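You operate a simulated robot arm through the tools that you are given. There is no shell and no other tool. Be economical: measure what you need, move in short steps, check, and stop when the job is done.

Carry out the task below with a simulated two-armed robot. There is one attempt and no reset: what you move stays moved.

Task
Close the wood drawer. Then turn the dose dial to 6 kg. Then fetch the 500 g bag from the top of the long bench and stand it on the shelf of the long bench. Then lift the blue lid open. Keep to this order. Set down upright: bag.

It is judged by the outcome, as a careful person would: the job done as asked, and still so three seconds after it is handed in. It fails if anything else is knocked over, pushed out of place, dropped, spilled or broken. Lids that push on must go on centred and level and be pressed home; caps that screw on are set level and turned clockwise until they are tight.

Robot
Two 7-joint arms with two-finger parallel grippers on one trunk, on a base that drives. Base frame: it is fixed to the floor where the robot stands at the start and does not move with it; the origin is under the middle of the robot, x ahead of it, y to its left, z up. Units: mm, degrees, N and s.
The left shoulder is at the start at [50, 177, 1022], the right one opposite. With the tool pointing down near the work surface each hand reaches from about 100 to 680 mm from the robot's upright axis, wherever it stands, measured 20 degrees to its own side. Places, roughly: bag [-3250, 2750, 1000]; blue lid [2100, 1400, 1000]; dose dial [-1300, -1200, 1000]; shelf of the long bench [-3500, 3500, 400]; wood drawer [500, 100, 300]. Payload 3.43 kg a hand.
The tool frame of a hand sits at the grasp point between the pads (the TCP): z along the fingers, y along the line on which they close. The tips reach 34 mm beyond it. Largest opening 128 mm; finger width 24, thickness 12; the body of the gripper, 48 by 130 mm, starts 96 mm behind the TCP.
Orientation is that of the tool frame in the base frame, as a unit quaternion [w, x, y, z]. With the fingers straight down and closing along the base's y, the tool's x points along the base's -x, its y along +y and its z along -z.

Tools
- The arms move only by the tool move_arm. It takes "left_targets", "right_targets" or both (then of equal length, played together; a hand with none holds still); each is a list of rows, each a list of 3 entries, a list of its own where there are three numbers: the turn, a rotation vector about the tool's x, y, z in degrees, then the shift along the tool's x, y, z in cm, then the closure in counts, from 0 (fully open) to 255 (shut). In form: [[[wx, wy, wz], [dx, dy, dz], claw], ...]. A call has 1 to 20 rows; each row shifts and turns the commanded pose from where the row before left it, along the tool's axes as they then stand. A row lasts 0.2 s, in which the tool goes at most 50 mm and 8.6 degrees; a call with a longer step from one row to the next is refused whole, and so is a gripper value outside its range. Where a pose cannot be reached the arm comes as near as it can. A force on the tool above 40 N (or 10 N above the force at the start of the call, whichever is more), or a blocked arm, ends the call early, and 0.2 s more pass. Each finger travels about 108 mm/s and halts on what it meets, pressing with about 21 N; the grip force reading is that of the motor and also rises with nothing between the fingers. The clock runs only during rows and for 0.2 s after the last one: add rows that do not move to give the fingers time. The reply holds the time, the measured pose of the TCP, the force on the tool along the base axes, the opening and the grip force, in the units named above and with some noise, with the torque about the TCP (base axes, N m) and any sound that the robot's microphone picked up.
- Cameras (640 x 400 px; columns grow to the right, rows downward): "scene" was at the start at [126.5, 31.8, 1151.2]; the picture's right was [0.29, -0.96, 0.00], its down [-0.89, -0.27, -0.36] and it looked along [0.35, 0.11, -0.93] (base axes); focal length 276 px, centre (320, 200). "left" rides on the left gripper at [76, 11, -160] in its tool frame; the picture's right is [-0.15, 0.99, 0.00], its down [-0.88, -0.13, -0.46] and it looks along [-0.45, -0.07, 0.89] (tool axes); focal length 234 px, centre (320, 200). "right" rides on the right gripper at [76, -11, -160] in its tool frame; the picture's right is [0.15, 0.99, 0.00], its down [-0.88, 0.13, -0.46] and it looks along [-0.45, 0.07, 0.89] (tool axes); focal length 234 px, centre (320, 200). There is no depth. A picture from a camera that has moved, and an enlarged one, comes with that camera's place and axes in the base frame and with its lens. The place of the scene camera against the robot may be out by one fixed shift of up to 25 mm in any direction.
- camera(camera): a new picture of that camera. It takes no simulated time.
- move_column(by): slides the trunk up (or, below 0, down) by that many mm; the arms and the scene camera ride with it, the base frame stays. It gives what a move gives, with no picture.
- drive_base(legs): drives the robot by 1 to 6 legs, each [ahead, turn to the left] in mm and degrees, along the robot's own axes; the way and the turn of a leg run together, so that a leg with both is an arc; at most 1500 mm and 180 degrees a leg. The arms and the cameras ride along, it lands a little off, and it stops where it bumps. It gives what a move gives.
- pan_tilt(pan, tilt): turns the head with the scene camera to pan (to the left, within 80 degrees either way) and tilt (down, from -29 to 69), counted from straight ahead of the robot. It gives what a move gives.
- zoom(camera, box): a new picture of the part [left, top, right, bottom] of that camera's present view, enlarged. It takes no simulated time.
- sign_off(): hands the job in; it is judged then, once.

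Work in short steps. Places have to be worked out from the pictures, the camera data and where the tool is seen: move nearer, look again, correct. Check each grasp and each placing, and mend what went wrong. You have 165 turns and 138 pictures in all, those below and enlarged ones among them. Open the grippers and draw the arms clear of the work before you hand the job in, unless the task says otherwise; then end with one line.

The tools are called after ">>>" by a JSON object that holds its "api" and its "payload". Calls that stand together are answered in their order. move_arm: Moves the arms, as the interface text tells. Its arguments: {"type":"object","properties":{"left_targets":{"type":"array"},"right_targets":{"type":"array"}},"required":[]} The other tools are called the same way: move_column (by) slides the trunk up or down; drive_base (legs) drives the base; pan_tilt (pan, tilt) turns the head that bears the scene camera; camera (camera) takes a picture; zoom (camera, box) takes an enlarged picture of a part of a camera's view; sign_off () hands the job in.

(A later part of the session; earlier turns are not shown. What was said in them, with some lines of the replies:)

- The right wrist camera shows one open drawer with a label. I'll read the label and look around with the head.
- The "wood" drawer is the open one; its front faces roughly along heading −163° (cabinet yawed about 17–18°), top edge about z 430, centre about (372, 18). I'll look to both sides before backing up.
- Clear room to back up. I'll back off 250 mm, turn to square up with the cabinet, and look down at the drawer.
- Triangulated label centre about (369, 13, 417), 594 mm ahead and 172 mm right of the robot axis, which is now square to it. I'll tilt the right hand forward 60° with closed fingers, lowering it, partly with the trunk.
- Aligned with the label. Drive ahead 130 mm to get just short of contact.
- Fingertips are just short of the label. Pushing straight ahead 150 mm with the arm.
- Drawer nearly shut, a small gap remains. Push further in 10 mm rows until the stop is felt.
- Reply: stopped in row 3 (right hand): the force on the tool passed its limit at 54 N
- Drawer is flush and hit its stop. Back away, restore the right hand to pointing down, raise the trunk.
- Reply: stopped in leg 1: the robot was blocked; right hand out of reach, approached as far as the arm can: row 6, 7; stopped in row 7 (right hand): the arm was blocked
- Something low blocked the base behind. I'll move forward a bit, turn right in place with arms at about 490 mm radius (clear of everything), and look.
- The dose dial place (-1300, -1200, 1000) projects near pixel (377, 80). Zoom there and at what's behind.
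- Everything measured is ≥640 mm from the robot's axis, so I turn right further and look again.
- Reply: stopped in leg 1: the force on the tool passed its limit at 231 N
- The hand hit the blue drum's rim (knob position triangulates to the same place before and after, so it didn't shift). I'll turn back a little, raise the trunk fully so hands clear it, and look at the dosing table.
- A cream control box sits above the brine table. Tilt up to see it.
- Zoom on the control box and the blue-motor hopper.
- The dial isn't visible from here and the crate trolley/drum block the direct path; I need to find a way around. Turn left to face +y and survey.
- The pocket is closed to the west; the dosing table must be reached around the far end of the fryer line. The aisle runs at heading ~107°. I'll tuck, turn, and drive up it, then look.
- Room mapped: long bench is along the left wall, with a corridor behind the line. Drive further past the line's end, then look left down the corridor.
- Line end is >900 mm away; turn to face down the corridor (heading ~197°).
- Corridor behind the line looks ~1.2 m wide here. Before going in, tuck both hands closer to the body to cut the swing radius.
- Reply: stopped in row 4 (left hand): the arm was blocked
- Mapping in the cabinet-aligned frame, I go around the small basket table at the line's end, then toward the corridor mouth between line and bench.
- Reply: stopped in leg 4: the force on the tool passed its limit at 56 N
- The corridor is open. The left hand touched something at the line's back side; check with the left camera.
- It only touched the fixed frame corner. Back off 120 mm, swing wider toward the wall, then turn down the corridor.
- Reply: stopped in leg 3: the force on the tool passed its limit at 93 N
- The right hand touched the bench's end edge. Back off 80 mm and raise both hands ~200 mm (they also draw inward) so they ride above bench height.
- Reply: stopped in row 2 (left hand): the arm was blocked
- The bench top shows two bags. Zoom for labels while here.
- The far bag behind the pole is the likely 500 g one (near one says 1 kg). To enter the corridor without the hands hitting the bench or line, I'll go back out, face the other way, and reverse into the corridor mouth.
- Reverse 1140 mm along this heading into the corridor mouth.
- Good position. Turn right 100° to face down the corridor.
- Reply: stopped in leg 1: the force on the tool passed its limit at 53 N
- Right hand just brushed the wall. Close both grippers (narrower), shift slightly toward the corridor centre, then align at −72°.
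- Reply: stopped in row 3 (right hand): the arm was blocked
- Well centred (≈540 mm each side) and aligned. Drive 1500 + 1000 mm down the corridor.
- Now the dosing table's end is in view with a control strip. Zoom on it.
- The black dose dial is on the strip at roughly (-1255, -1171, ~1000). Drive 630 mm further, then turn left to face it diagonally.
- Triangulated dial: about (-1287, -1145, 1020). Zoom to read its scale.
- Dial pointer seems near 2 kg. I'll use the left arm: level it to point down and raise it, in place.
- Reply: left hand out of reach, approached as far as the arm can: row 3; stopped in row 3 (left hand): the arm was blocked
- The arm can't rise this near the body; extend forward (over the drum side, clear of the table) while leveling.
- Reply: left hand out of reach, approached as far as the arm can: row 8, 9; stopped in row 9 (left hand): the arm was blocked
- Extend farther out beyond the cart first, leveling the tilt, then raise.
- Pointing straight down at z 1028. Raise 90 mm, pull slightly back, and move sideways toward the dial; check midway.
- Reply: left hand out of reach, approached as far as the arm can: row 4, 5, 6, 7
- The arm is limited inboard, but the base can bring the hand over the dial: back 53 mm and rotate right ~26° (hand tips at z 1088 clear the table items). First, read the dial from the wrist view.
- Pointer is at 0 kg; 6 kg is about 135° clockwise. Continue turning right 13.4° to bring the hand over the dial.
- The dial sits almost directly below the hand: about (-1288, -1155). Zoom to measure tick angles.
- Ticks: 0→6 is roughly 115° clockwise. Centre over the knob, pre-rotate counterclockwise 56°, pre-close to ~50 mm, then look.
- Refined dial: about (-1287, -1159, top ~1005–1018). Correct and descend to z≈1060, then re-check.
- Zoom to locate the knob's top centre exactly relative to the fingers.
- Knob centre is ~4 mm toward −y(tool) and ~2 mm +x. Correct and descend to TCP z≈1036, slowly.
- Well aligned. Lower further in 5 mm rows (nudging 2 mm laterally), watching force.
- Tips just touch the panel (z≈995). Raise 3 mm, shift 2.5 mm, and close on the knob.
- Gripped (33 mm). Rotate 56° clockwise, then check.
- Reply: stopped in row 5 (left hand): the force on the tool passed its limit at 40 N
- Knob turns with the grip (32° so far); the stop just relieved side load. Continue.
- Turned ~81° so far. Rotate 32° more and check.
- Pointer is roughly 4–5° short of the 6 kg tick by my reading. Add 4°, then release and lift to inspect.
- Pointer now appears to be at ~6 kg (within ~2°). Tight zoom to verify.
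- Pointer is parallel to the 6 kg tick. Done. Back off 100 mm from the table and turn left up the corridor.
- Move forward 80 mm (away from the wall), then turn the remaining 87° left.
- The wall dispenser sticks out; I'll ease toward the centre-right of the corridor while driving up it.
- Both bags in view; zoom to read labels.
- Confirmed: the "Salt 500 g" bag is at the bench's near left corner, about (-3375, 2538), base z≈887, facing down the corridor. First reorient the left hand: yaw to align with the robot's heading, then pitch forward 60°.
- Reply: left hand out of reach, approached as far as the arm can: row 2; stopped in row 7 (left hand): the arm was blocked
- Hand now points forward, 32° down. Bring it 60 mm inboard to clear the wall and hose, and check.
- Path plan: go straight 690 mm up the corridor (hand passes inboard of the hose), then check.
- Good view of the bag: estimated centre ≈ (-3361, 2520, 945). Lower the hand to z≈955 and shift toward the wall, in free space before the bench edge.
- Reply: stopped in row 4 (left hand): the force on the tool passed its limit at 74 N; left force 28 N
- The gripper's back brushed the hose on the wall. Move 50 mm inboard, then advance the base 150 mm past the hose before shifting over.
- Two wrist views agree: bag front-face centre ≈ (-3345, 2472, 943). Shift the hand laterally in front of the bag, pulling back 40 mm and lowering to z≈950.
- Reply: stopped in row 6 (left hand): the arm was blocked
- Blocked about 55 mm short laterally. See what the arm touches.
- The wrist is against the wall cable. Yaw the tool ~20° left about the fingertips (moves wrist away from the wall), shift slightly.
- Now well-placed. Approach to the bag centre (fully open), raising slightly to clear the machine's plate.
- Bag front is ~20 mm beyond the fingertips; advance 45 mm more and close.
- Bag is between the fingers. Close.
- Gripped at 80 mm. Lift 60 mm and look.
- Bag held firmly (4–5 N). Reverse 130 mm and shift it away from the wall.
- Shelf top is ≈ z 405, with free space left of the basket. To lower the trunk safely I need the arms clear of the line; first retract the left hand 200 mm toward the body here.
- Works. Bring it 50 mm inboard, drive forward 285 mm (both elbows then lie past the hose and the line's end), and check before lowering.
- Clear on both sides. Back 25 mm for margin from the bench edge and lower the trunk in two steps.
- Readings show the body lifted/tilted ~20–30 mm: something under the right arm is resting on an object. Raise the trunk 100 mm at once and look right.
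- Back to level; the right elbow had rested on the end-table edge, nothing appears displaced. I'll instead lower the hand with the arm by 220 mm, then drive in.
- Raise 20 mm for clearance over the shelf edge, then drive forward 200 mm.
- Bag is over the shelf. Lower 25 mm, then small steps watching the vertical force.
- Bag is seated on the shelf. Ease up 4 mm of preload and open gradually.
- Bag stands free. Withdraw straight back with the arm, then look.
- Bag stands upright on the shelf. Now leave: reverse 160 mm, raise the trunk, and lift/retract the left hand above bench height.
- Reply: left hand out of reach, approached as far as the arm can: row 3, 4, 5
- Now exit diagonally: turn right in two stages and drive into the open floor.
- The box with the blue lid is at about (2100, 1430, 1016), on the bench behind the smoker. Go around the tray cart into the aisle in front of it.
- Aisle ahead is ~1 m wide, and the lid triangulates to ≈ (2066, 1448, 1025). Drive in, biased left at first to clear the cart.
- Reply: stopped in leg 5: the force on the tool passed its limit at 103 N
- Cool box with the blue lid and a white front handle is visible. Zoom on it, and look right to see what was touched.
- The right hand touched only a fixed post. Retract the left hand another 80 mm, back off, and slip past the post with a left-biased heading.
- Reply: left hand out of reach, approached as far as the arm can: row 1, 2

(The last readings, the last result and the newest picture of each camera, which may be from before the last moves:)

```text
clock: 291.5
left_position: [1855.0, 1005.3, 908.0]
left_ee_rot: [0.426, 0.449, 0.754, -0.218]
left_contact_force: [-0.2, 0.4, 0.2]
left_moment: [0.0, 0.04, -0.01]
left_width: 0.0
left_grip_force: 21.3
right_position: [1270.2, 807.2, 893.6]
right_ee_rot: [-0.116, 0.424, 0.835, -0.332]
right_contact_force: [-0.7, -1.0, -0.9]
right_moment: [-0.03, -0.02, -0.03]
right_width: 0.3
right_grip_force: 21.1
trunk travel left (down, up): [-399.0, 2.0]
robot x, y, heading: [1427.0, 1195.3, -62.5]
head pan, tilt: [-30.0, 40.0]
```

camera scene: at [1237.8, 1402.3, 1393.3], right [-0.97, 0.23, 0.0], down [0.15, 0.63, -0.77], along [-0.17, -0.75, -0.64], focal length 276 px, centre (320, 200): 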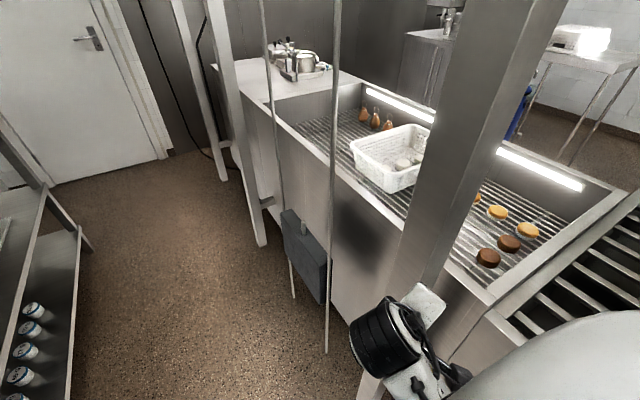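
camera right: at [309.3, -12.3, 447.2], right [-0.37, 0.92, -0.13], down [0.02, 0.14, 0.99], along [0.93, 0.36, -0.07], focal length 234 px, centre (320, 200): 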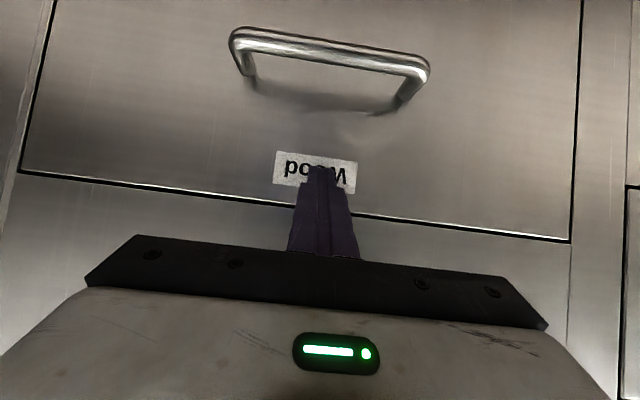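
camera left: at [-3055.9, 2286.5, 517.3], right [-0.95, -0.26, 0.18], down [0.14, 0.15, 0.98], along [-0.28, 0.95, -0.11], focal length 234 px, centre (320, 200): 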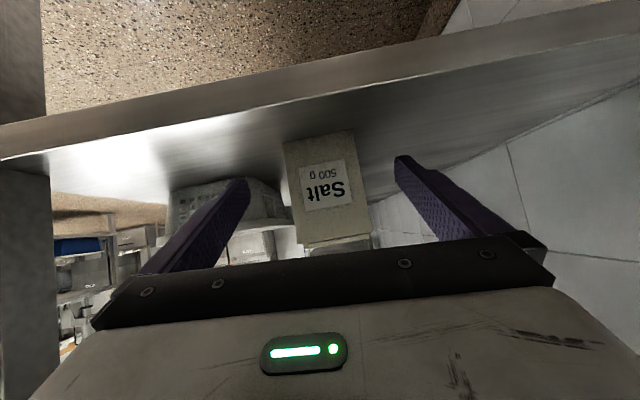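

Position so the lid ends up ahead-left: continue a bit, then turn left with a small reverse to keep the hand clear of the bench.

>>> {"api": "drive_base", "payload": {"legs": [[0, -15], [230, 0], [0, 40], [-100, 0], [0, 54]]}}

>>> {"api": "pan_tilt", "payload": {"pan": 10, "tilt": 35}}

>>> {"api": "camera", "payload": {"camera": "scene"}}

```text
clock: 299.1
left_position: [1663.4, 1413.6, 908.3]
left_ee_rot: [0.467, -0.138, 0.867, 0.105]
left_contact_force: [-0.4, 0.4, 0.5]
left_moment: [-0.03, 0.03, 0.0]
left_width: 0.0
left_grip_force: 21.5
right_position: [1752.3, 802.8, 893.6]
right_ee_rot: [0.122, -0.209, 0.913, -0.328]
right_contact_force: [-0.5, -0.1, 0.3]
right_moment: [0.01, -0.01, 0.02]
right_width: 0.1
right_grip_force: 21.5
trunk travel left (down, up): [-399.0, 2.0]
robot x, y, heading: [1400.1, 1027.1, 17.5]
head pan, tilt: [-30.0, 40.0]
```

```text
clock: 300.2
left_position: [1663.2, 1413.5, 908.2]
left_ee_rot: [0.468, -0.138, 0.867, 0.105]
left_contact_force: [-0.5, -0.8, 0.7]
left_moment: [0.02, 0.0, -0.02]
left_width: 0.0
left_grip_force: 20.9
right_position: [1750.5, 802.3, 894.6]
right_ee_rot: [0.123, -0.209, 0.913, -0.328]
right_contact_force: [0.3, -0.3, 0.1]
right_moment: [0.01, 0.0, -0.02]
right_width: 0.0
right_grip_force: 20.5
trunk travel left (down, up): [-399.0, 2.0]
robot x, y, heading: [1400.3, 1028.4, 17.2]
head pan, tilt: [10.0, 35.0]
```

```text
27 pictures are left
camera scene: at [1548.8, 1104.1, 1400.8], right [0.46, -0.89, 0.0], down [-0.51, -0.26, -0.82], along [0.73, 0.38, -0.57], focal length 276 px, centre (320, 200)
```

scene: 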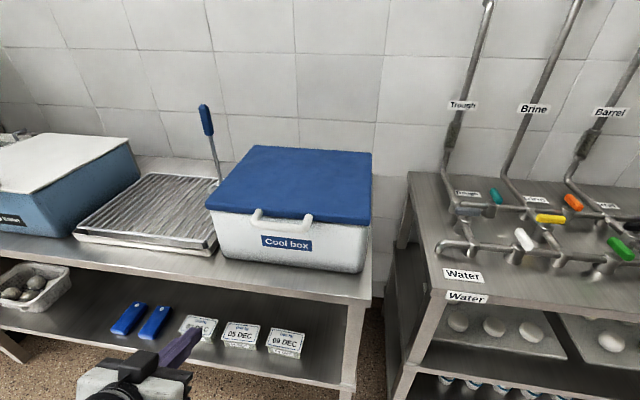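

Handle triangulated at ≈ (1901, 1374, 1038), i.e. 581 mm ahead, 182 left. Level the left hand to point horizontally while moving forward/up to z≈990.

>>> {"api": "move_arm", "payload": {"left_targets": [[[0, -8, 0], [-3.3, 0, 1.43], 255], [[0, -8, 0], [-3.08, 0, 1.87], 255], [[0, -8, 0], [-2.79, 0, 2.29], 255], [[0, -8, 0], [-2.45, 0, 2.65], 255], [[0, 0, 0], [0, 0, 0], 255]]}}

>>> {"api": "camera", "payload": {"camera": "left"}}

```text
clock: 301.4
left_position: [1779.8, 1447.7, 987.4]
left_ee_rot: [0.689, -0.104, 0.704, 0.139]
left_contact_force: [0.7, 0.8, -0.8]
left_moment: [0.02, 0.0, -0.02]
left_width: 0.0
left_grip_force: 20.9
right_position: [1751.0, 802.6, 894.3]
right_ee_rot: [0.122, -0.209, 0.913, -0.328]
right_contact_force: [-0.4, 0.2, -0.1]
right_moment: [-0.01, 0.01, -0.01]
right_width: 0.0
right_grip_force: 20.4
trunk travel left (down, up): [-399.0, 2.0]
robot x, y, heading: [1396.3, 1028.4, 17.3]
head pan, tilt: [10.0, 35.0]
```

```text
26 pictures are left
camera left: at [1622.7, 1409.1, 916.2], right [-0.33, 0.92, 0.2], down [-0.36, -0.32, 0.88], along [0.87, 0.22, 0.43], focal length 234 px, centre (320, 200)
```

left: 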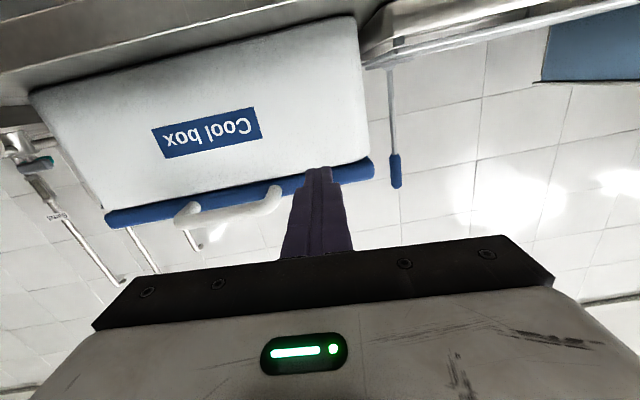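

Handle bar ≈ (1901, 1365, 1026). Move laterally 117 mm to it at z≈990, then check before inserting beneath.

>>> {"api": "move_arm", "payload": {"left_targets": [[[0, 0, 0], [-0.2, -3.9, 0], 255], [[0, 0, 0], [-0.2, -3.9, 0], 255], [[0, 0, 0], [-0.2, -3.9, 0], 255], [[0, 0, 0], [0, 0, 2], 255], [[0, 0, 0], [0, 0, 0], 255]]}}

>>> {"api": "camera", "payload": {"camera": "left"}}

```text
clock: 302.3
left_position: [1811.4, 1359.5, 983.5]
left_ee_rot: [0.684, -0.014, 0.706, 0.183]
left_contact_force: [-0.4, -0.1, -0.2]
left_moment: [0.0, -0.03, -0.02]
left_width: 0.0
left_grip_force: 21.1
right_position: [1750.8, 802.1, 892.7]
right_ee_rot: [0.123, -0.209, 0.913, -0.328]
right_contact_force: [-0.2, -0.1, 0.5]
right_moment: [0.03, 0.02, -0.02]
right_width: 0.0
right_grip_force: 20.7
trunk travel left (down, up): [-399.0, 2.0]
robot x, y, heading: [1405.2, 1029.4, 17.5]
head pan, tilt: [10.0, 35.0]
stopped in row 4 (left hand): the arm was blocked; the commanded pose is now the measured one
```

```text
25 pictures are left
camera left: at [1650.4, 1343.6, 913.0], right [-0.26, 0.89, 0.38], down [-0.35, -0.45, 0.82], along [0.9, 0.08, 0.43], focal length 234 px, centre (320, 200)
```

left: 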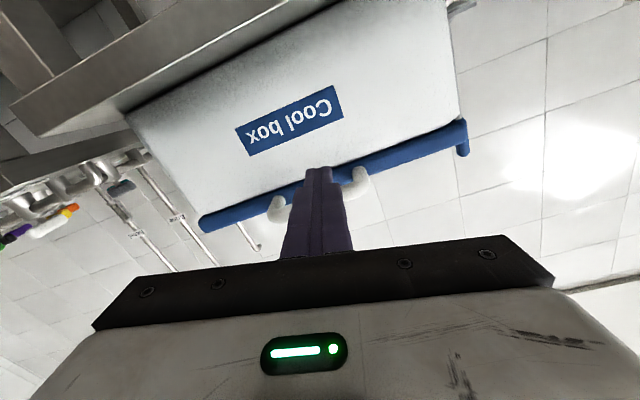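

Finger is aligned with the handle, below it. Use the base to advance: small right turn and 78 mm forward.

>>> {"api": "drive_base", "payload": {"legs": [[0, -2.2], [78, 0]]}}

>>> {"api": "camera", "payload": {"camera": "left"}}

>>> {"api": "pan_tilt", "payload": {"pan": 15, "tilt": 35}}

>>> {"api": "camera", "payload": {"camera": "scene"}}

```text
clock: 303.8
left_position: [1892.1, 1363.2, 982.4]
left_ee_rot: [0.687, -0.002, 0.706, 0.171]
left_contact_force: [-0.5, -0.2, -0.9]
left_moment: [0.05, 0.0, 0.02]
left_width: 0.1
left_grip_force: 21.4
right_position: [1815.1, 809.4, 893.2]
right_ee_rot: [0.116, -0.192, 0.917, -0.331]
right_contact_force: [0.4, 0.1, 0.0]
right_moment: [0.01, 0.02, -0.01]
right_width: 0.0
right_grip_force: 21.3
trunk travel left (down, up): [-399.0, 2.0]
robot x, y, heading: [1473.8, 1045.8, 15.4]
head pan, tilt: [10.0, 35.0]
stopped in leg 2: the force on the tool passed its limit at 103 N (the readings are from after the stop); the commanded pose is now the measured one
```

```text
24 pictures are left
camera left: at [1730.3, 1352.8, 912.7], right [-0.23, 0.9, 0.38], down [-0.36, -0.44, 0.82], along [0.9, 0.05, 0.42], focal length 234 px, centre (320, 200)
```

left: 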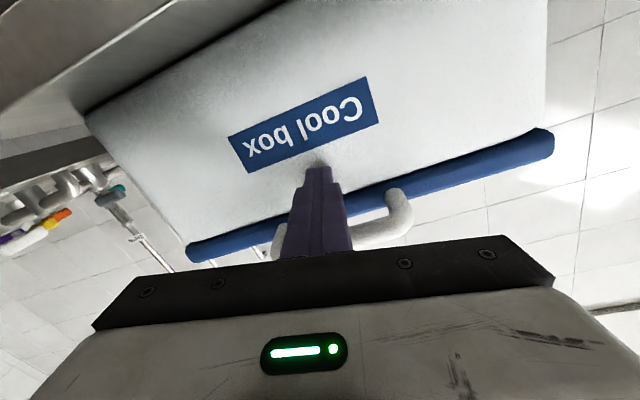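

```text
clock: 304.4
left_position: [1892.6, 1363.3, 982.2]
left_ee_rot: [0.687, -0.002, 0.706, 0.172]
left_contact_force: [0.2, 0.1, 0.0]
left_moment: [0.02, -0.01, -0.01]
left_width: 0.2
left_grip_force: 21.0
right_position: [1814.5, 809.7, 893.2]
right_ee_rot: [0.117, -0.192, 0.917, -0.331]
right_contact_force: [0.3, 0.6, 0.0]
right_moment: [0.01, -0.03, 0.01]
right_width: 0.0
right_grip_force: 21.2
trunk travel left (down, up): [-399.0, 2.0]
robot x, y, heading: [1474.7, 1045.6, 15.2]
head pan, tilt: [15.0, 35.0]
```

```text
23 pictures are left
camera scene: at [1618.1, 1125.0, 1400.9], right [0.5, -0.86, 0.0], down [-0.5, -0.29, -0.82], along [0.71, 0.41, -0.57], focal length 276 px, centre (320, 200)
```

scene: 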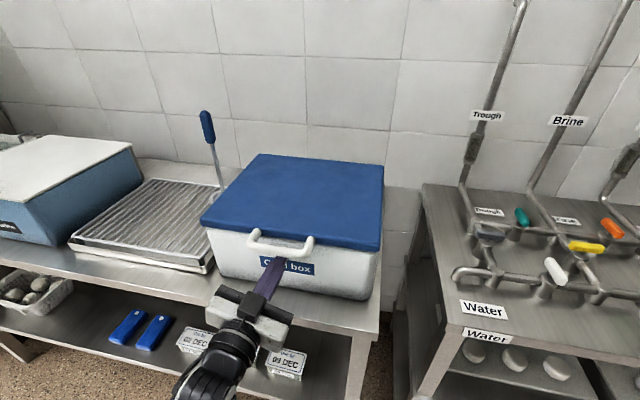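

The fingertip is right under the handle, touching the box front. Ease back 6 mm and raise 80 mm to start lifting the lid.

>>> {"api": "move_arm", "payload": {"left_targets": [[[0, 0, 0], [0, 0, -0.6], 255], [[0, 0, 0], [-2.4, 0.6, 0], 255], [[0, 0, 0], [-2.9, 0.7, 0], 255], [[0, 0, 0], [-2.9, 0.7, 0.3], 255]]}}

>>> {"api": "camera", "payload": {"camera": "scene"}}

```text
clock: 305.4
left_position: [1889.2, 1363.9, 1065.8]
left_ee_rot: [0.686, -0.002, 0.707, 0.171]
left_contact_force: [2.2, -0.8, -1.6]
left_moment: [-0.04, 0.04, -0.03]
left_width: 0.1
left_grip_force: 21.0
right_position: [1812.9, 809.5, 894.2]
right_ee_rot: [0.116, -0.191, 0.917, -0.331]
right_contact_force: [-0.8, -0.8, 0.2]
right_moment: [0.02, 0.02, -0.03]
right_width: 0.0
right_grip_force: 21.2
trunk travel left (down, up): [-399.0, 2.0]
robot x, y, heading: [1471.1, 1046.1, 15.3]
head pan, tilt: [15.0, 35.0]
```

```text
22 pictures are left
camera scene: at [1618.3, 1125.1, 1400.8], right [0.5, -0.86, 0.0], down [-0.5, -0.29, -0.82], along [0.71, 0.41, -0.57], focal length 276 px, centre (320, 200)
```

scene: 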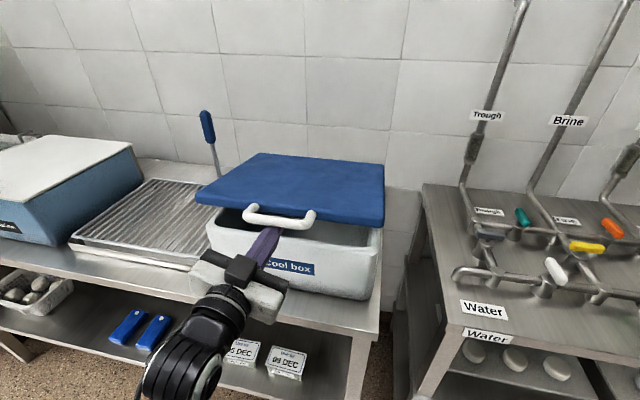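

The lid is lifting easily. Continue up ~120 mm with gradual forward motion along the arc.

>>> {"api": "move_arm", "payload": {"left_targets": [[[0, 0, 0], [-2.9, 0.7, 0.6], 255], [[0, 0, 0], [-2.9, 0.7, 0.8], 255], [[0, 0, 0], [-2.9, 0.7, 1.1], 255], [[0, 0, 0], [-2.9, 0.7, 1.4], 255]]}}

>>> {"api": "camera", "payload": {"camera": "scene"}}

```text
clock: 306.4
left_position: [1925.6, 1372.3, 1185.3]
left_ee_rot: [0.686, -0.002, 0.707, 0.17]
left_contact_force: [4.4, 1.5, -3.5]
left_moment: [-0.04, 0.08, -0.01]
left_width: 0.1
left_grip_force: 21.1
right_position: [1814.2, 810.5, 893.2]
right_ee_rot: [0.117, -0.192, 0.916, -0.331]
right_contact_force: [0.0, -0.5, 0.2]
right_moment: [0.0, 0.0, 0.02]
right_width: 0.5
right_grip_force: 21.0
trunk travel left (down, up): [-399.0, 2.0]
robot x, y, heading: [1470.2, 1049.2, 15.2]
head pan, tilt: [15.0, 35.0]
```

```text
21 pictures are left
camera scene: at [1618.7, 1125.3, 1400.7], right [0.5, -0.86, 0.0], down [-0.5, -0.29, -0.82], along [0.71, 0.41, -0.57], focal length 276 px, centre (320, 200)
```

scene: 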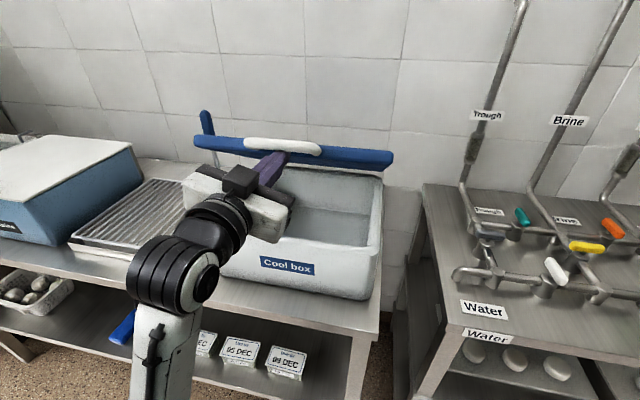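

Lid ~30° open. Continue along the arc.

>>> {"api": "move_arm", "payload": {"left_targets": [[[0, 0, 0], [-3.6, 0.9, 2.4], 255], [[0, 0, 0], [-3.5, 0.85, 3.0], 255], [[0, 0, 0], [-3.0, 0.7, 3.3], 255], [[0, 0, 0], [0, 0, 0], 255]]}}

>>> {"api": "camera", "payload": {"camera": "scene"}}

```text
clock: 307.4
left_position: [2011.6, 1395.6, 1287.2]
left_ee_rot: [0.683, -0.004, 0.71, 0.171]
left_contact_force: [5.5, 10.1, -13.5]
left_moment: [-0.27, 0.34, 0.11]
left_width: 0.2
left_grip_force: 20.8
right_position: [1815.8, 811.9, 892.9]
right_ee_rot: [0.116, -0.191, 0.916, -0.332]
right_contact_force: [-0.4, 0.4, -0.5]
right_moment: [0.01, 0.01, 0.02]
right_width: 0.1
right_grip_force: 21.0
trunk travel left (down, up): [-399.0, 2.0]
robot x, y, heading: [1470.7, 1046.5, 15.4]
head pan, tilt: [15.0, 35.0]
```

```text
20 pictures are left
camera scene: at [1620.5, 1127.7, 1400.2], right [0.5, -0.86, 0.0], down [-0.5, -0.29, -0.82], along [0.71, 0.41, -0.58], focal length 276 px, centre (320, 200)
```

scene: 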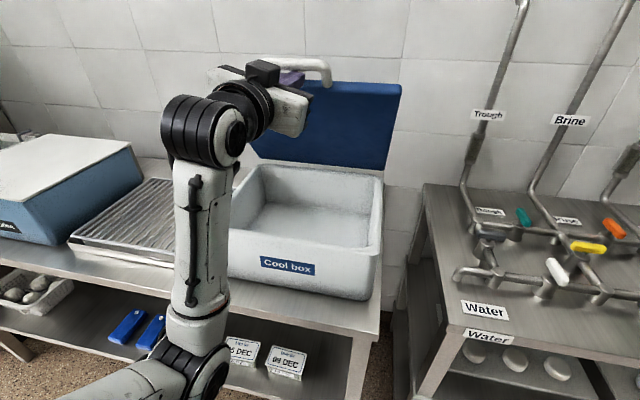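

Lid ~60° open. Continue mostly forward now.

>>> {"api": "move_arm", "payload": {"left_targets": [[[0, 0, 0], [-2.0, 0.4, 3.0], 255], [[0, 0, 0], [-1.5, 0.3, 3.5], 255], [[0, 0, 0], [-0.8, 0.2, 3.8], 255], [[0, 0, 0], [0, 0, 0], 255]]}}

>>> {"api": "camera", "payload": {"camera": "scene"}}

```text
clock: 308.4
left_position: [2112.0, 1413.8, 1337.2]
left_ee_rot: [0.689, 0.0, 0.705, 0.17]
left_contact_force: [-0.9, -1.3, -0.9]
left_moment: [-0.02, 0.03, -0.03]
left_width: 0.0
left_grip_force: 21.2
right_position: [1813.7, 809.7, 894.1]
right_ee_rot: [0.116, -0.192, 0.917, -0.33]
right_contact_force: [-0.2, 0.8, -0.1]
right_moment: [0.02, -0.01, 0.06]
right_width: 0.2
right_grip_force: 20.8
trunk travel left (down, up): [-399.0, 2.0]
robot x, y, heading: [1469.4, 1045.3, 15.4]
head pan, tilt: [15.0, 35.0]
```

```text
19 pictures are left
camera scene: at [1618.2, 1124.8, 1400.9], right [0.5, -0.86, 0.0], down [-0.5, -0.29, -0.82], along [0.71, 0.41, -0.57], focal length 276 px, centre (320, 200)
```

scene: 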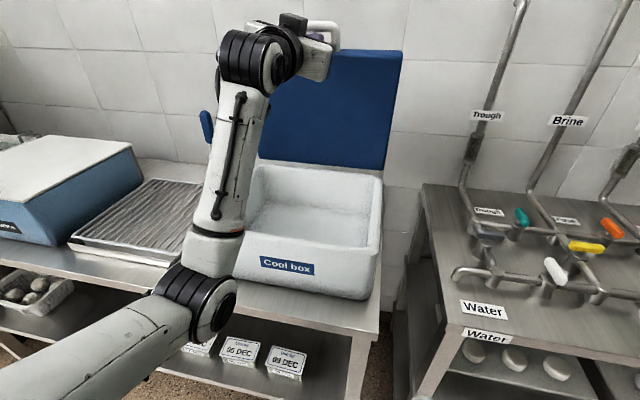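

Lid is around 70–80°, little load. Push further forward.

>>> {"api": "move_arm", "payload": {"left_targets": [[[0, 0, 0], [-0.4, 0.1, 3.5], 255], [[0, 0, 0], [0, 0, 3.5], 255], [[0, 0, 0], [0.3, 0, 3.5], 255], [[0, 0, 0], [0, 0, 0], 255]]}}

>>> {"api": "camera", "payload": {"camera": "scene"}}

```text
clock: 309.4
left_position: [2209.8, 1442.8, 1345.8]
left_ee_rot: [0.691, -0.001, 0.702, 0.172]
left_contact_force: [-2.6, 7.1, 15.7]
left_moment: [0.04, -0.25, 0.14]
left_width: 0.0
left_grip_force: 21.1
right_position: [1812.9, 810.6, 894.5]
right_ee_rot: [0.118, -0.191, 0.916, -0.331]
right_contact_force: [-0.2, 0.5, -0.3]
right_moment: [0.02, -0.02, -0.04]
right_width: 0.0
right_grip_force: 21.2
trunk travel left (down, up): [-399.0, 2.0]
robot x, y, heading: [1471.7, 1046.5, 15.3]
head pan, tilt: [15.0, 35.0]
```

```text
18 pictures are left
camera scene: at [1615.3, 1125.3, 1401.4], right [0.51, -0.86, 0.0], down [-0.49, -0.29, -0.82], along [0.71, 0.41, -0.57], focal length 276 px, centre (320, 200)
```

scene: 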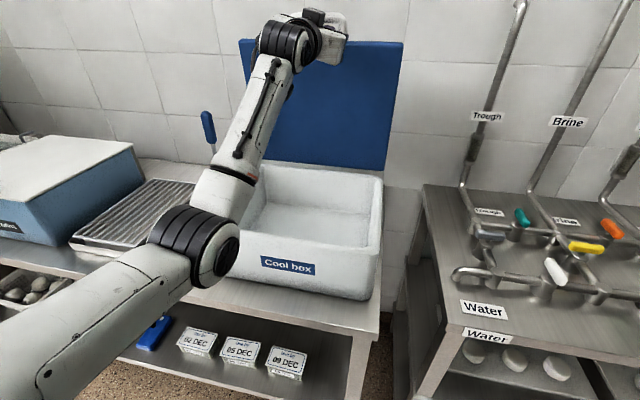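

The finger is through the handle loop near vertical, pressing down on the lid's edge. Relieve upward 4 mm and withdraw straight back, then see if the lid stays.

>>> {"api": "move_arm", "payload": {"left_targets": [[[0, 0, 0], [-0.5, 0.1, 0], 255], [[0, 0, 0], [0, 0, -1.5], 255], [[0, 0, 0], [0, 0, -2.5], 255], [[0, 0, 0], [0, 0, -3], 255]]}}

>>> {"api": "camera", "payload": {"camera": "scene"}}

```text
clock: 310.4
left_position: [2148.8, 1422.2, 1336.8]
left_ee_rot: [0.686, -0.002, 0.708, 0.168]
left_contact_force: [11.8, 0.5, -3.7]
left_moment: [-0.71, -3.85, 0.65]
left_width: 0.3
left_grip_force: 20.7
right_position: [1814.8, 809.0, 893.2]
right_ee_rot: [0.115, -0.192, 0.917, -0.331]
right_contact_force: [1.0, 0.5, 0.1]
right_moment: [0.04, 0.03, 0.0]
right_width: 0.1
right_grip_force: 21.4
trunk travel left (down, up): [-399.0, 2.0]
robot x, y, heading: [1472.3, 1048.6, 15.2]
head pan, tilt: [15.0, 35.0]
```

```text
17 pictures are left
camera scene: at [1620.5, 1125.4, 1400.2], right [0.5, -0.86, 0.0], down [-0.5, -0.29, -0.82], along [0.71, 0.41, -0.58], focal length 276 px, centre (320, 200)
```

scene: 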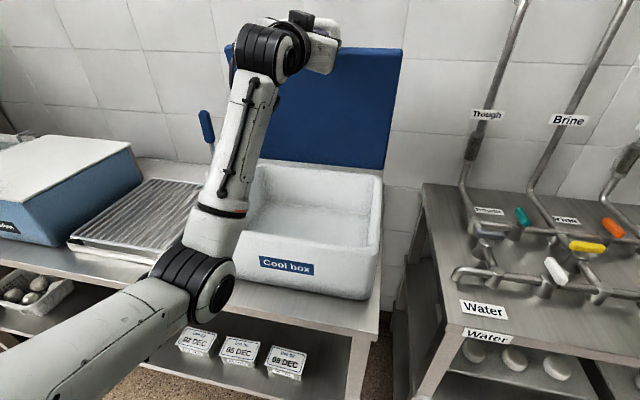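

Something hooks while pulling back. Look with the left wrist camera and a zoom.

>>> {"api": "camera", "payload": {"camera": "left"}}

>>> {"api": "zoom", "payload": {"camera": "scene", "box": [210, 0, 430, 180]}}

```text
16 pictures are left
camera left: at [1986.8, 1413.0, 1268.0], right [-0.22, 0.9, 0.37], down [-0.36, -0.43, 0.83], along [0.91, 0.05, 0.42], focal length 234 px, centre (320, 200)
```

left: 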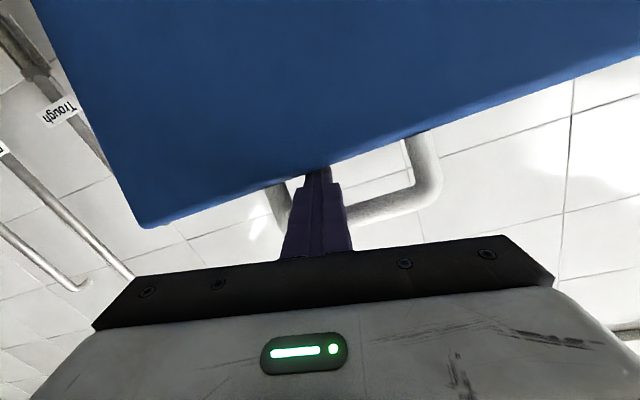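

```text
2.22 times, centred on (320, 90) of scene
camera zoom: at [1620.5, 1125.4, 1400.2], right [0.5, -0.86, 0.0], down [-0.5, -0.29, -0.82], along [0.71, 0.41, -0.58], focal length 612 px, centre (320, 444)
```

zoom: 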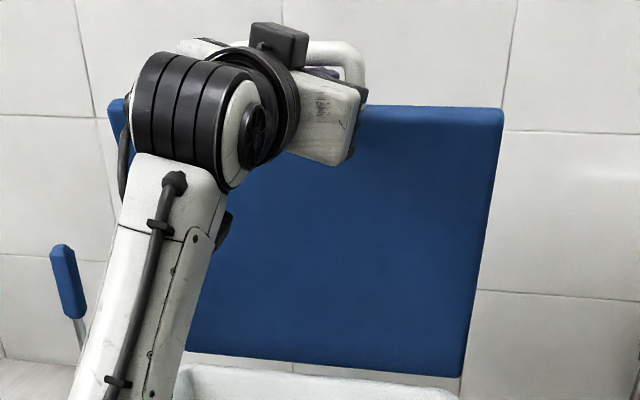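

The finger is wedged inside the handle loop (tight when the lid isn't perpendicular). Push forward again past vertical, un-roll the finger, and check.

>>> {"api": "move_arm", "payload": {"left_targets": [[[0, 0, 0], [0, 0, 3], 255], [[0, 0, 0], [-0.2, 0, 3], 255], [[0, 0, -4], [0, 0, 2], 255], [[0, 0, -5], [0, 0, 1.5], 255], [[0, 0, -4], [0, 0, 0], 255], [[0, 0, 0], [0, 0, 0], 255]]}}

>>> {"api": "zoom", "payload": {"camera": "scene", "box": [210, 0, 430, 180]}}

```text
clock: 311.8
left_position: [2236.8, 1445.4, 1344.7]
left_ee_rot: [0.702, -0.08, 0.701, 0.091]
left_contact_force: [1.0, 0.6, 3.4]
left_moment: [0.02, -0.08, -0.07]
left_width: 0.0
left_grip_force: 21.1
right_position: [1812.7, 809.0, 893.8]
right_ee_rot: [0.118, -0.192, 0.917, -0.33]
right_contact_force: [0.0, 0.5, 0.1]
right_moment: [-0.01, 0.03, 0.01]
right_width: 0.1
right_grip_force: 21.1
trunk travel left (down, up): [-399.0, 2.0]
robot x, y, heading: [1469.8, 1047.9, 15.4]
head pan, tilt: [15.0, 35.0]
```

```text
2.22 times, centred on (320, 90) of scene
camera zoom: at [1617.6, 1124.7, 1400.9], right [0.5, -0.86, 0.0], down [-0.49, -0.29, -0.82], along [0.71, 0.41, -0.57], focal length 612 px, centre (320, 444)
```

zoom: 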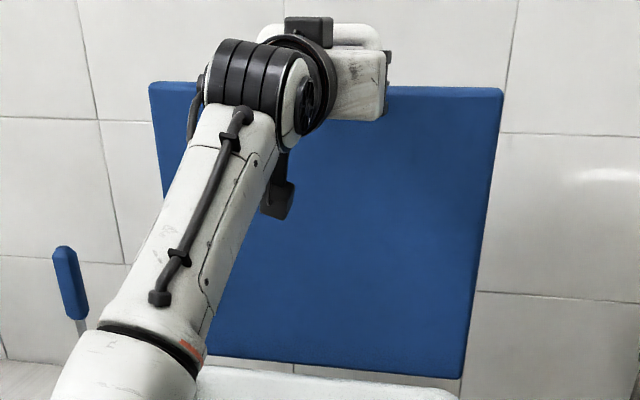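

Loads are near zero now. Withdraw straight back in small steps and check the force.

>>> {"api": "move_arm", "payload": {"left_targets": [[[0, 0, 0], [0, 0, -1], 255], [[0, 0, 0], [0, 0, -1.5], 255], [[0, 0, 0], [0, 0, -1.5], 255], [[0, 0, 0], [0, 0, 0], 255]]}}

>>> {"api": "camera", "payload": {"camera": "left"}}

```text
clock: 312.8
left_position: [2198.9, 1437.2, 1346.0]
left_ee_rot: [0.702, -0.081, 0.702, 0.092]
left_contact_force: [0.9, -1.5, 3.7]
left_moment: [-0.01, -0.07, -0.05]
left_width: 0.4
left_grip_force: 21.2
right_position: [1813.1, 808.4, 894.5]
right_ee_rot: [0.118, -0.191, 0.917, -0.33]
right_contact_force: [0.1, 0.1, 0.3]
right_moment: [-0.03, 0.04, -0.02]
right_width: 0.1
right_grip_force: 20.9
trunk travel left (down, up): [-399.0, 2.0]
robot x, y, heading: [1475.8, 1046.0, 15.3]
head pan, tilt: [15.0, 35.0]
```

```text
13 pictures are left
camera left: at [2040.6, 1410.6, 1270.0], right [-0.24, 0.96, 0.16], down [-0.41, -0.25, 0.88], along [0.88, 0.15, 0.45], focal length 234 px, centre (320, 200)
```

left: 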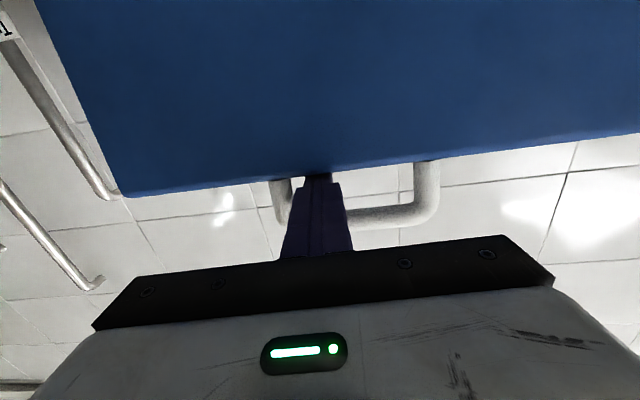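

Sliding out freely. Continue back 60 mm.

>>> {"api": "move_arm", "payload": {"left_targets": [[[0, 0, 0], [-0.2, 0, -1.5], 255], [[0, 0, 0], [0, 0, -1.5], 255], [[0, 0, 0], [0, 0, -1.5], 255], [[0, 0, 0], [0, 0, -2], 255]]}}

>>> {"api": "camera", "payload": {"camera": "left"}}

```text
clock: 313.8
left_position: [2140.7, 1422.6, 1333.6]
left_ee_rot: [0.694, -0.082, 0.71, 0.091]
left_contact_force: [10.0, -1.7, -23.0]
left_moment: [0.03, -0.87, -0.01]
left_width: 0.4
left_grip_force: 21.0
right_position: [1817.3, 809.1, 891.8]
right_ee_rot: [0.114, -0.193, 0.917, -0.33]
right_contact_force: [0.2, -1.3, -0.3]
right_moment: [0.02, 0.0, -0.01]
right_width: 0.0
right_grip_force: 21.3
trunk travel left (down, up): [-399.0, 2.0]
robot x, y, heading: [1473.7, 1045.2, 15.0]
head pan, tilt: [15.0, 35.0]
```

```text
12 pictures are left
camera left: at [1981.8, 1396.5, 1262.3], right [-0.24, 0.96, 0.16], down [-0.39, -0.25, 0.89], along [0.89, 0.15, 0.43], focal length 234 px, centre (320, 200)
```

left: 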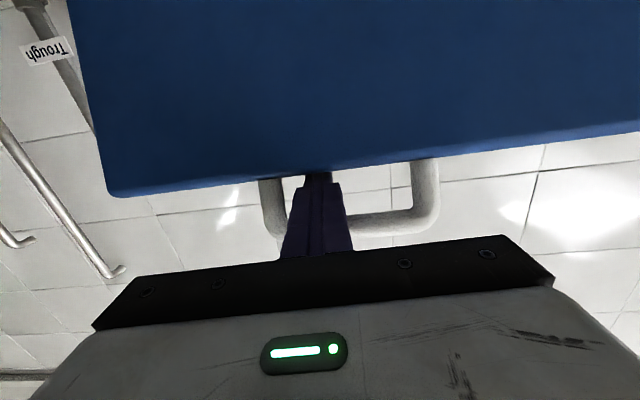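

The lid still leans on the finger (not past vertical). Drive the base forward 100 mm, then push further with the arm to take the lid beyond vertical.

>>> {"api": "drive_base", "payload": {"legs": [[100, 0]]}}

>>> {"api": "move_arm", "payload": {"left_targets": [[[0, 0, 0], [-0.3, 0, 2], 255], [[0, 0, 0], [-0.2, 0, 2], 255], [[0, 0, 0], [0, 0, 2], 255], [[0, 0, 0], [0.2, 0, 2], 255], [[0, 0, 0], [0, 0, 0], 255]]}}

>>> {"api": "camera", "payload": {"camera": "scene"}}

```text
clock: 315.0
left_position: [2231.1, 1447.4, 1344.4]
left_ee_rot: [0.702, -0.08, 0.702, 0.091]
left_contact_force: [0.7, 0.1, -1.2]
left_moment: [0.02, -0.13, 0.01]
left_width: 0.0
left_grip_force: 21.0
right_position: [1909.5, 833.4, 894.4]
right_ee_rot: [0.116, -0.191, 0.917, -0.33]
right_contact_force: [0.8, -0.8, 0.3]
right_moment: [-0.03, 0.0, -0.02]
right_width: 0.1
right_grip_force: 21.3
trunk travel left (down, up): [-399.0, 2.0]
robot x, y, heading: [1563.4, 1072.9, 15.4]
head pan, tilt: [15.0, 35.0]
```

```text
clock: 316.2
left_position: [2306.4, 1466.7, 1347.2]
left_ee_rot: [0.702, -0.079, 0.702, 0.092]
left_contact_force: [0.4, 0.2, 0.4]
left_moment: [0.01, 0.03, 0.0]
left_width: 0.0
left_grip_force: 21.0
right_position: [1907.3, 833.3, 893.4]
right_ee_rot: [0.116, -0.19, 0.917, -0.33]
right_contact_force: [-0.5, -0.2, 0.7]
right_moment: [0.01, 0.03, 0.02]
right_width: 0.0
right_grip_force: 20.6
trunk travel left (down, up): [-399.0, 2.0]
robot x, y, heading: [1566.6, 1074.9, 15.2]
head pan, tilt: [15.0, 35.0]
```

```text
11 pictures are left
camera scene: at [1713.0, 1150.2, 1400.9], right [0.5, -0.87, 0.0], down [-0.5, -0.29, -0.82], along [0.71, 0.41, -0.57], focal length 276 px, centre (320, 200)
```

scene: 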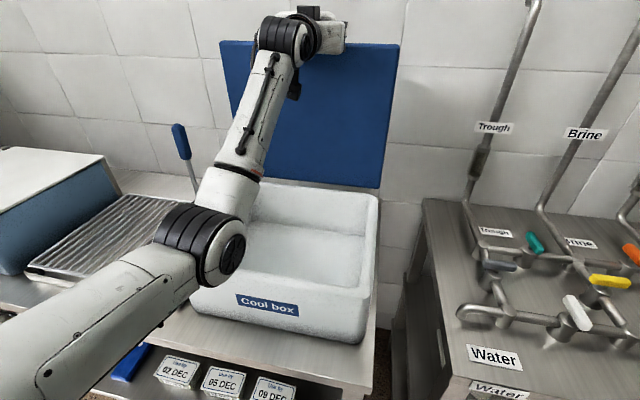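

Forces are zero, consistent with the lid past vertical. Withdraw straight back 110 mm.

>>> {"api": "move_arm", "payload": {"left_targets": [[[0, 0, 0], [0, 0, -1.5], 255], [[0, 0, 0], [0, 0, -2], 255], [[0, 0, 0], [0, 0, -2.5], 255], [[0, 0, 0], [0, 0, -2.5], 255], [[0, 0, 0], [0, 0, -2.5], 255]]}}

>>> {"api": "camera", "payload": {"camera": "left"}}

```text
clock: 317.4
left_position: [2200.0, 1438.5, 1349.6]
left_ee_rot: [0.702, -0.08, 0.702, 0.092]
left_contact_force: [-0.1, -0.2, 0.5]
left_moment: [-0.02, 0.02, 0.0]
left_width: 0.0
left_grip_force: 21.6
right_position: [1908.1, 833.6, 894.2]
right_ee_rot: [0.116, -0.19, 0.917, -0.331]
right_contact_force: [1.1, -0.5, -0.9]
right_moment: [-0.03, 0.0, 0.01]
right_width: 0.0
right_grip_force: 20.7
trunk travel left (down, up): [-399.0, 2.0]
robot x, y, heading: [1565.0, 1070.9, 15.2]
head pan, tilt: [15.0, 35.0]
```

```text
10 pictures are left
camera left: at [2042.5, 1411.6, 1274.7], right [-0.24, 0.96, 0.16], down [-0.41, -0.25, 0.88], along [0.88, 0.14, 0.45], focal length 234 px, centre (320, 200)
```

left: 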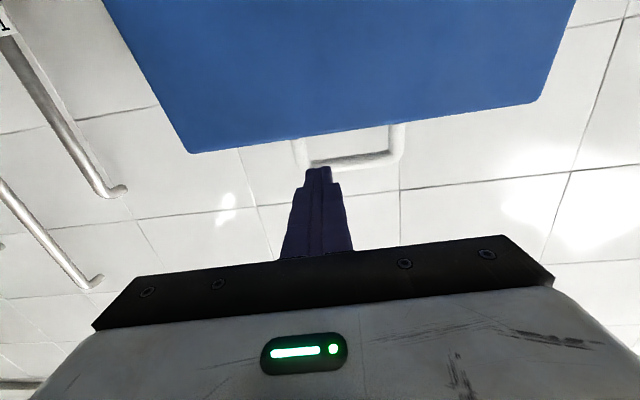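

The lid stays open by itself and the finger is free. Reverse the base 150 mm, open both grippers, and verify.

>>> {"api": "drive_base", "payload": {"legs": [[-150, 0]]}}

>>> {"api": "move_arm", "payload": {"left_targets": [[[0, 0, 0], [0, 0, -3], 0], [[0, 0, 0], [0, 0, -3], 0], [[0, 0, 0], [0, 0, 0], 0], [[0, 0, 0], [0, 0, 0], 0], [[0, 0, 0], [0, 0, 0], 0], [[0, 0, 0], [0, 0, 0], 0]], "right_targets": [[[0, 0, 0], [0, 0, 0], 0], [[0, 0, 0], [0, 0, 0], 0], [[0, 0, 0], [0, 0, 0], 0], [[0, 0, 0], [0, 0, 0], 0], [[0, 0, 0], [0, 0, 0], 0], [[0, 0, 0], [0, 0, 0], 0]]}}

>>> {"api": "camera", "payload": {"camera": "scene"}}

```text
clock: 318.7
left_position: [2056.9, 1400.1, 1349.5]
left_ee_rot: [0.702, -0.08, 0.702, 0.092]
left_contact_force: [-1.0, 0.4, -0.1]
left_moment: [-0.01, 0.01, -0.01]
left_width: 0.0
left_grip_force: 21.1
right_position: [1764.4, 795.1, 894.1]
right_ee_rot: [0.117, -0.19, 0.917, -0.33]
right_contact_force: [-0.1, -0.3, -0.7]
right_moment: [0.03, -0.01, -0.02]
right_width: 0.2
right_grip_force: 21.0
trunk travel left (down, up): [-399.0, 2.0]
robot x, y, heading: [1421.2, 1034.9, 15.0]
head pan, tilt: [15.0, 35.0]
```

```text
clock: 320.1
left_position: [1998.9, 1383.8, 1348.9]
left_ee_rot: [0.702, -0.081, 0.702, 0.092]
left_contact_force: [-0.1, 0.7, 0.0]
left_moment: [0.01, -0.02, -0.03]
left_width: 128.3
left_grip_force: 0.0
right_position: [1764.8, 795.7, 893.1]
right_ee_rot: [0.116, -0.19, 0.917, -0.33]
right_contact_force: [0.9, 0.1, 0.1]
right_moment: [-0.02, -0.03, -0.02]
right_width: 128.0
right_grip_force: 0.0
trunk travel left (down, up): [-399.0, 2.0]
robot x, y, heading: [1425.1, 1036.3, 14.8]
head pan, tilt: [15.0, 35.0]
```

```text
9 pictures are left
camera scene: at [1570.4, 1111.8, 1400.9], right [0.5, -0.86, 0.0], down [-0.5, -0.29, -0.82], along [0.71, 0.41, -0.57], focal length 276 px, centre (320, 200)
```

scene: 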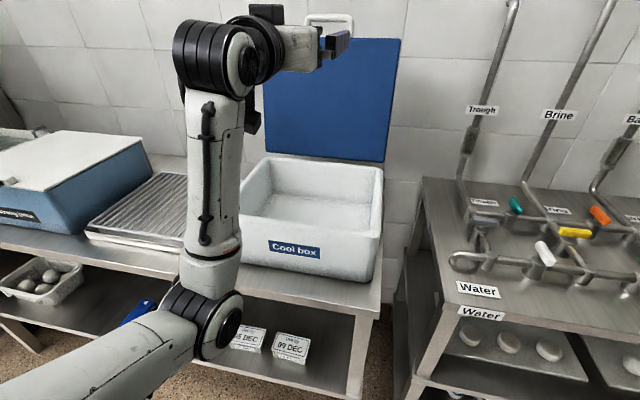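

Lid stays open. Draw the left arm further clear of the box.

>>> {"api": "move_arm", "payload": {"left_targets": [[[0, 0, 0], [0, 0, -4], 0], [[0, 0, 0], [0, 0, -4], 0], [[0, 0, 0], [0, 0, -4], 0], [[0, 0, 0], [0, 0, -4], 0]]}}

>>> {"api": "camera", "payload": {"camera": "scene"}}

```text
clock: 321.1
left_position: [1844.6, 1347.5, 1349.3]
left_ee_rot: [0.702, -0.081, 0.702, 0.092]
left_contact_force: [0.5, -0.8, 0.0]
left_moment: [-0.01, -0.01, 0.0]
left_width: 128.0
left_grip_force: 0.0
right_position: [1766.3, 794.4, 893.8]
right_ee_rot: [0.117, -0.19, 0.917, -0.33]
right_contact_force: [0.5, -0.2, 0.6]
right_moment: [-0.01, -0.01, 0.02]
right_width: 128.3
right_grip_force: 0.1
trunk travel left (down, up): [-399.0, 2.0]
robot x, y, heading: [1420.5, 1032.3, 15.2]
head pan, tilt: [15.0, 35.0]
```

```text
8 pictures are left
camera scene: at [1570.1, 1111.7, 1400.9], right [0.5, -0.86, 0.0], down [-0.5, -0.29, -0.82], along [0.71, 0.41, -0.57], focal length 276 px, centre (320, 200)
```

scene: 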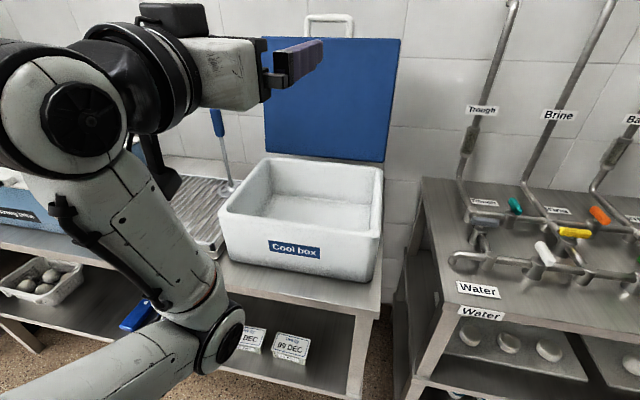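

The lid is standing open, nothing is touching it, the grippers are open, and the arms are clear. All four steps were done in order, so I'm handing in.

>>> {"api": "sign_off", "payload": {}}

```text
The job is handed in.
```

All four steps were done in order: the wood drawer is closed, the dose dial is at 6 kg, the 500 g bag stands upright on the long bench's shelf, and the blue lid is open. Along the way the arms bumped fixed furniture, the wall hose and the blue drum, and the base backed into something I couldn't see; I saw nothing knocked over or pushed out of place, but I didn't check each of those spots up close.
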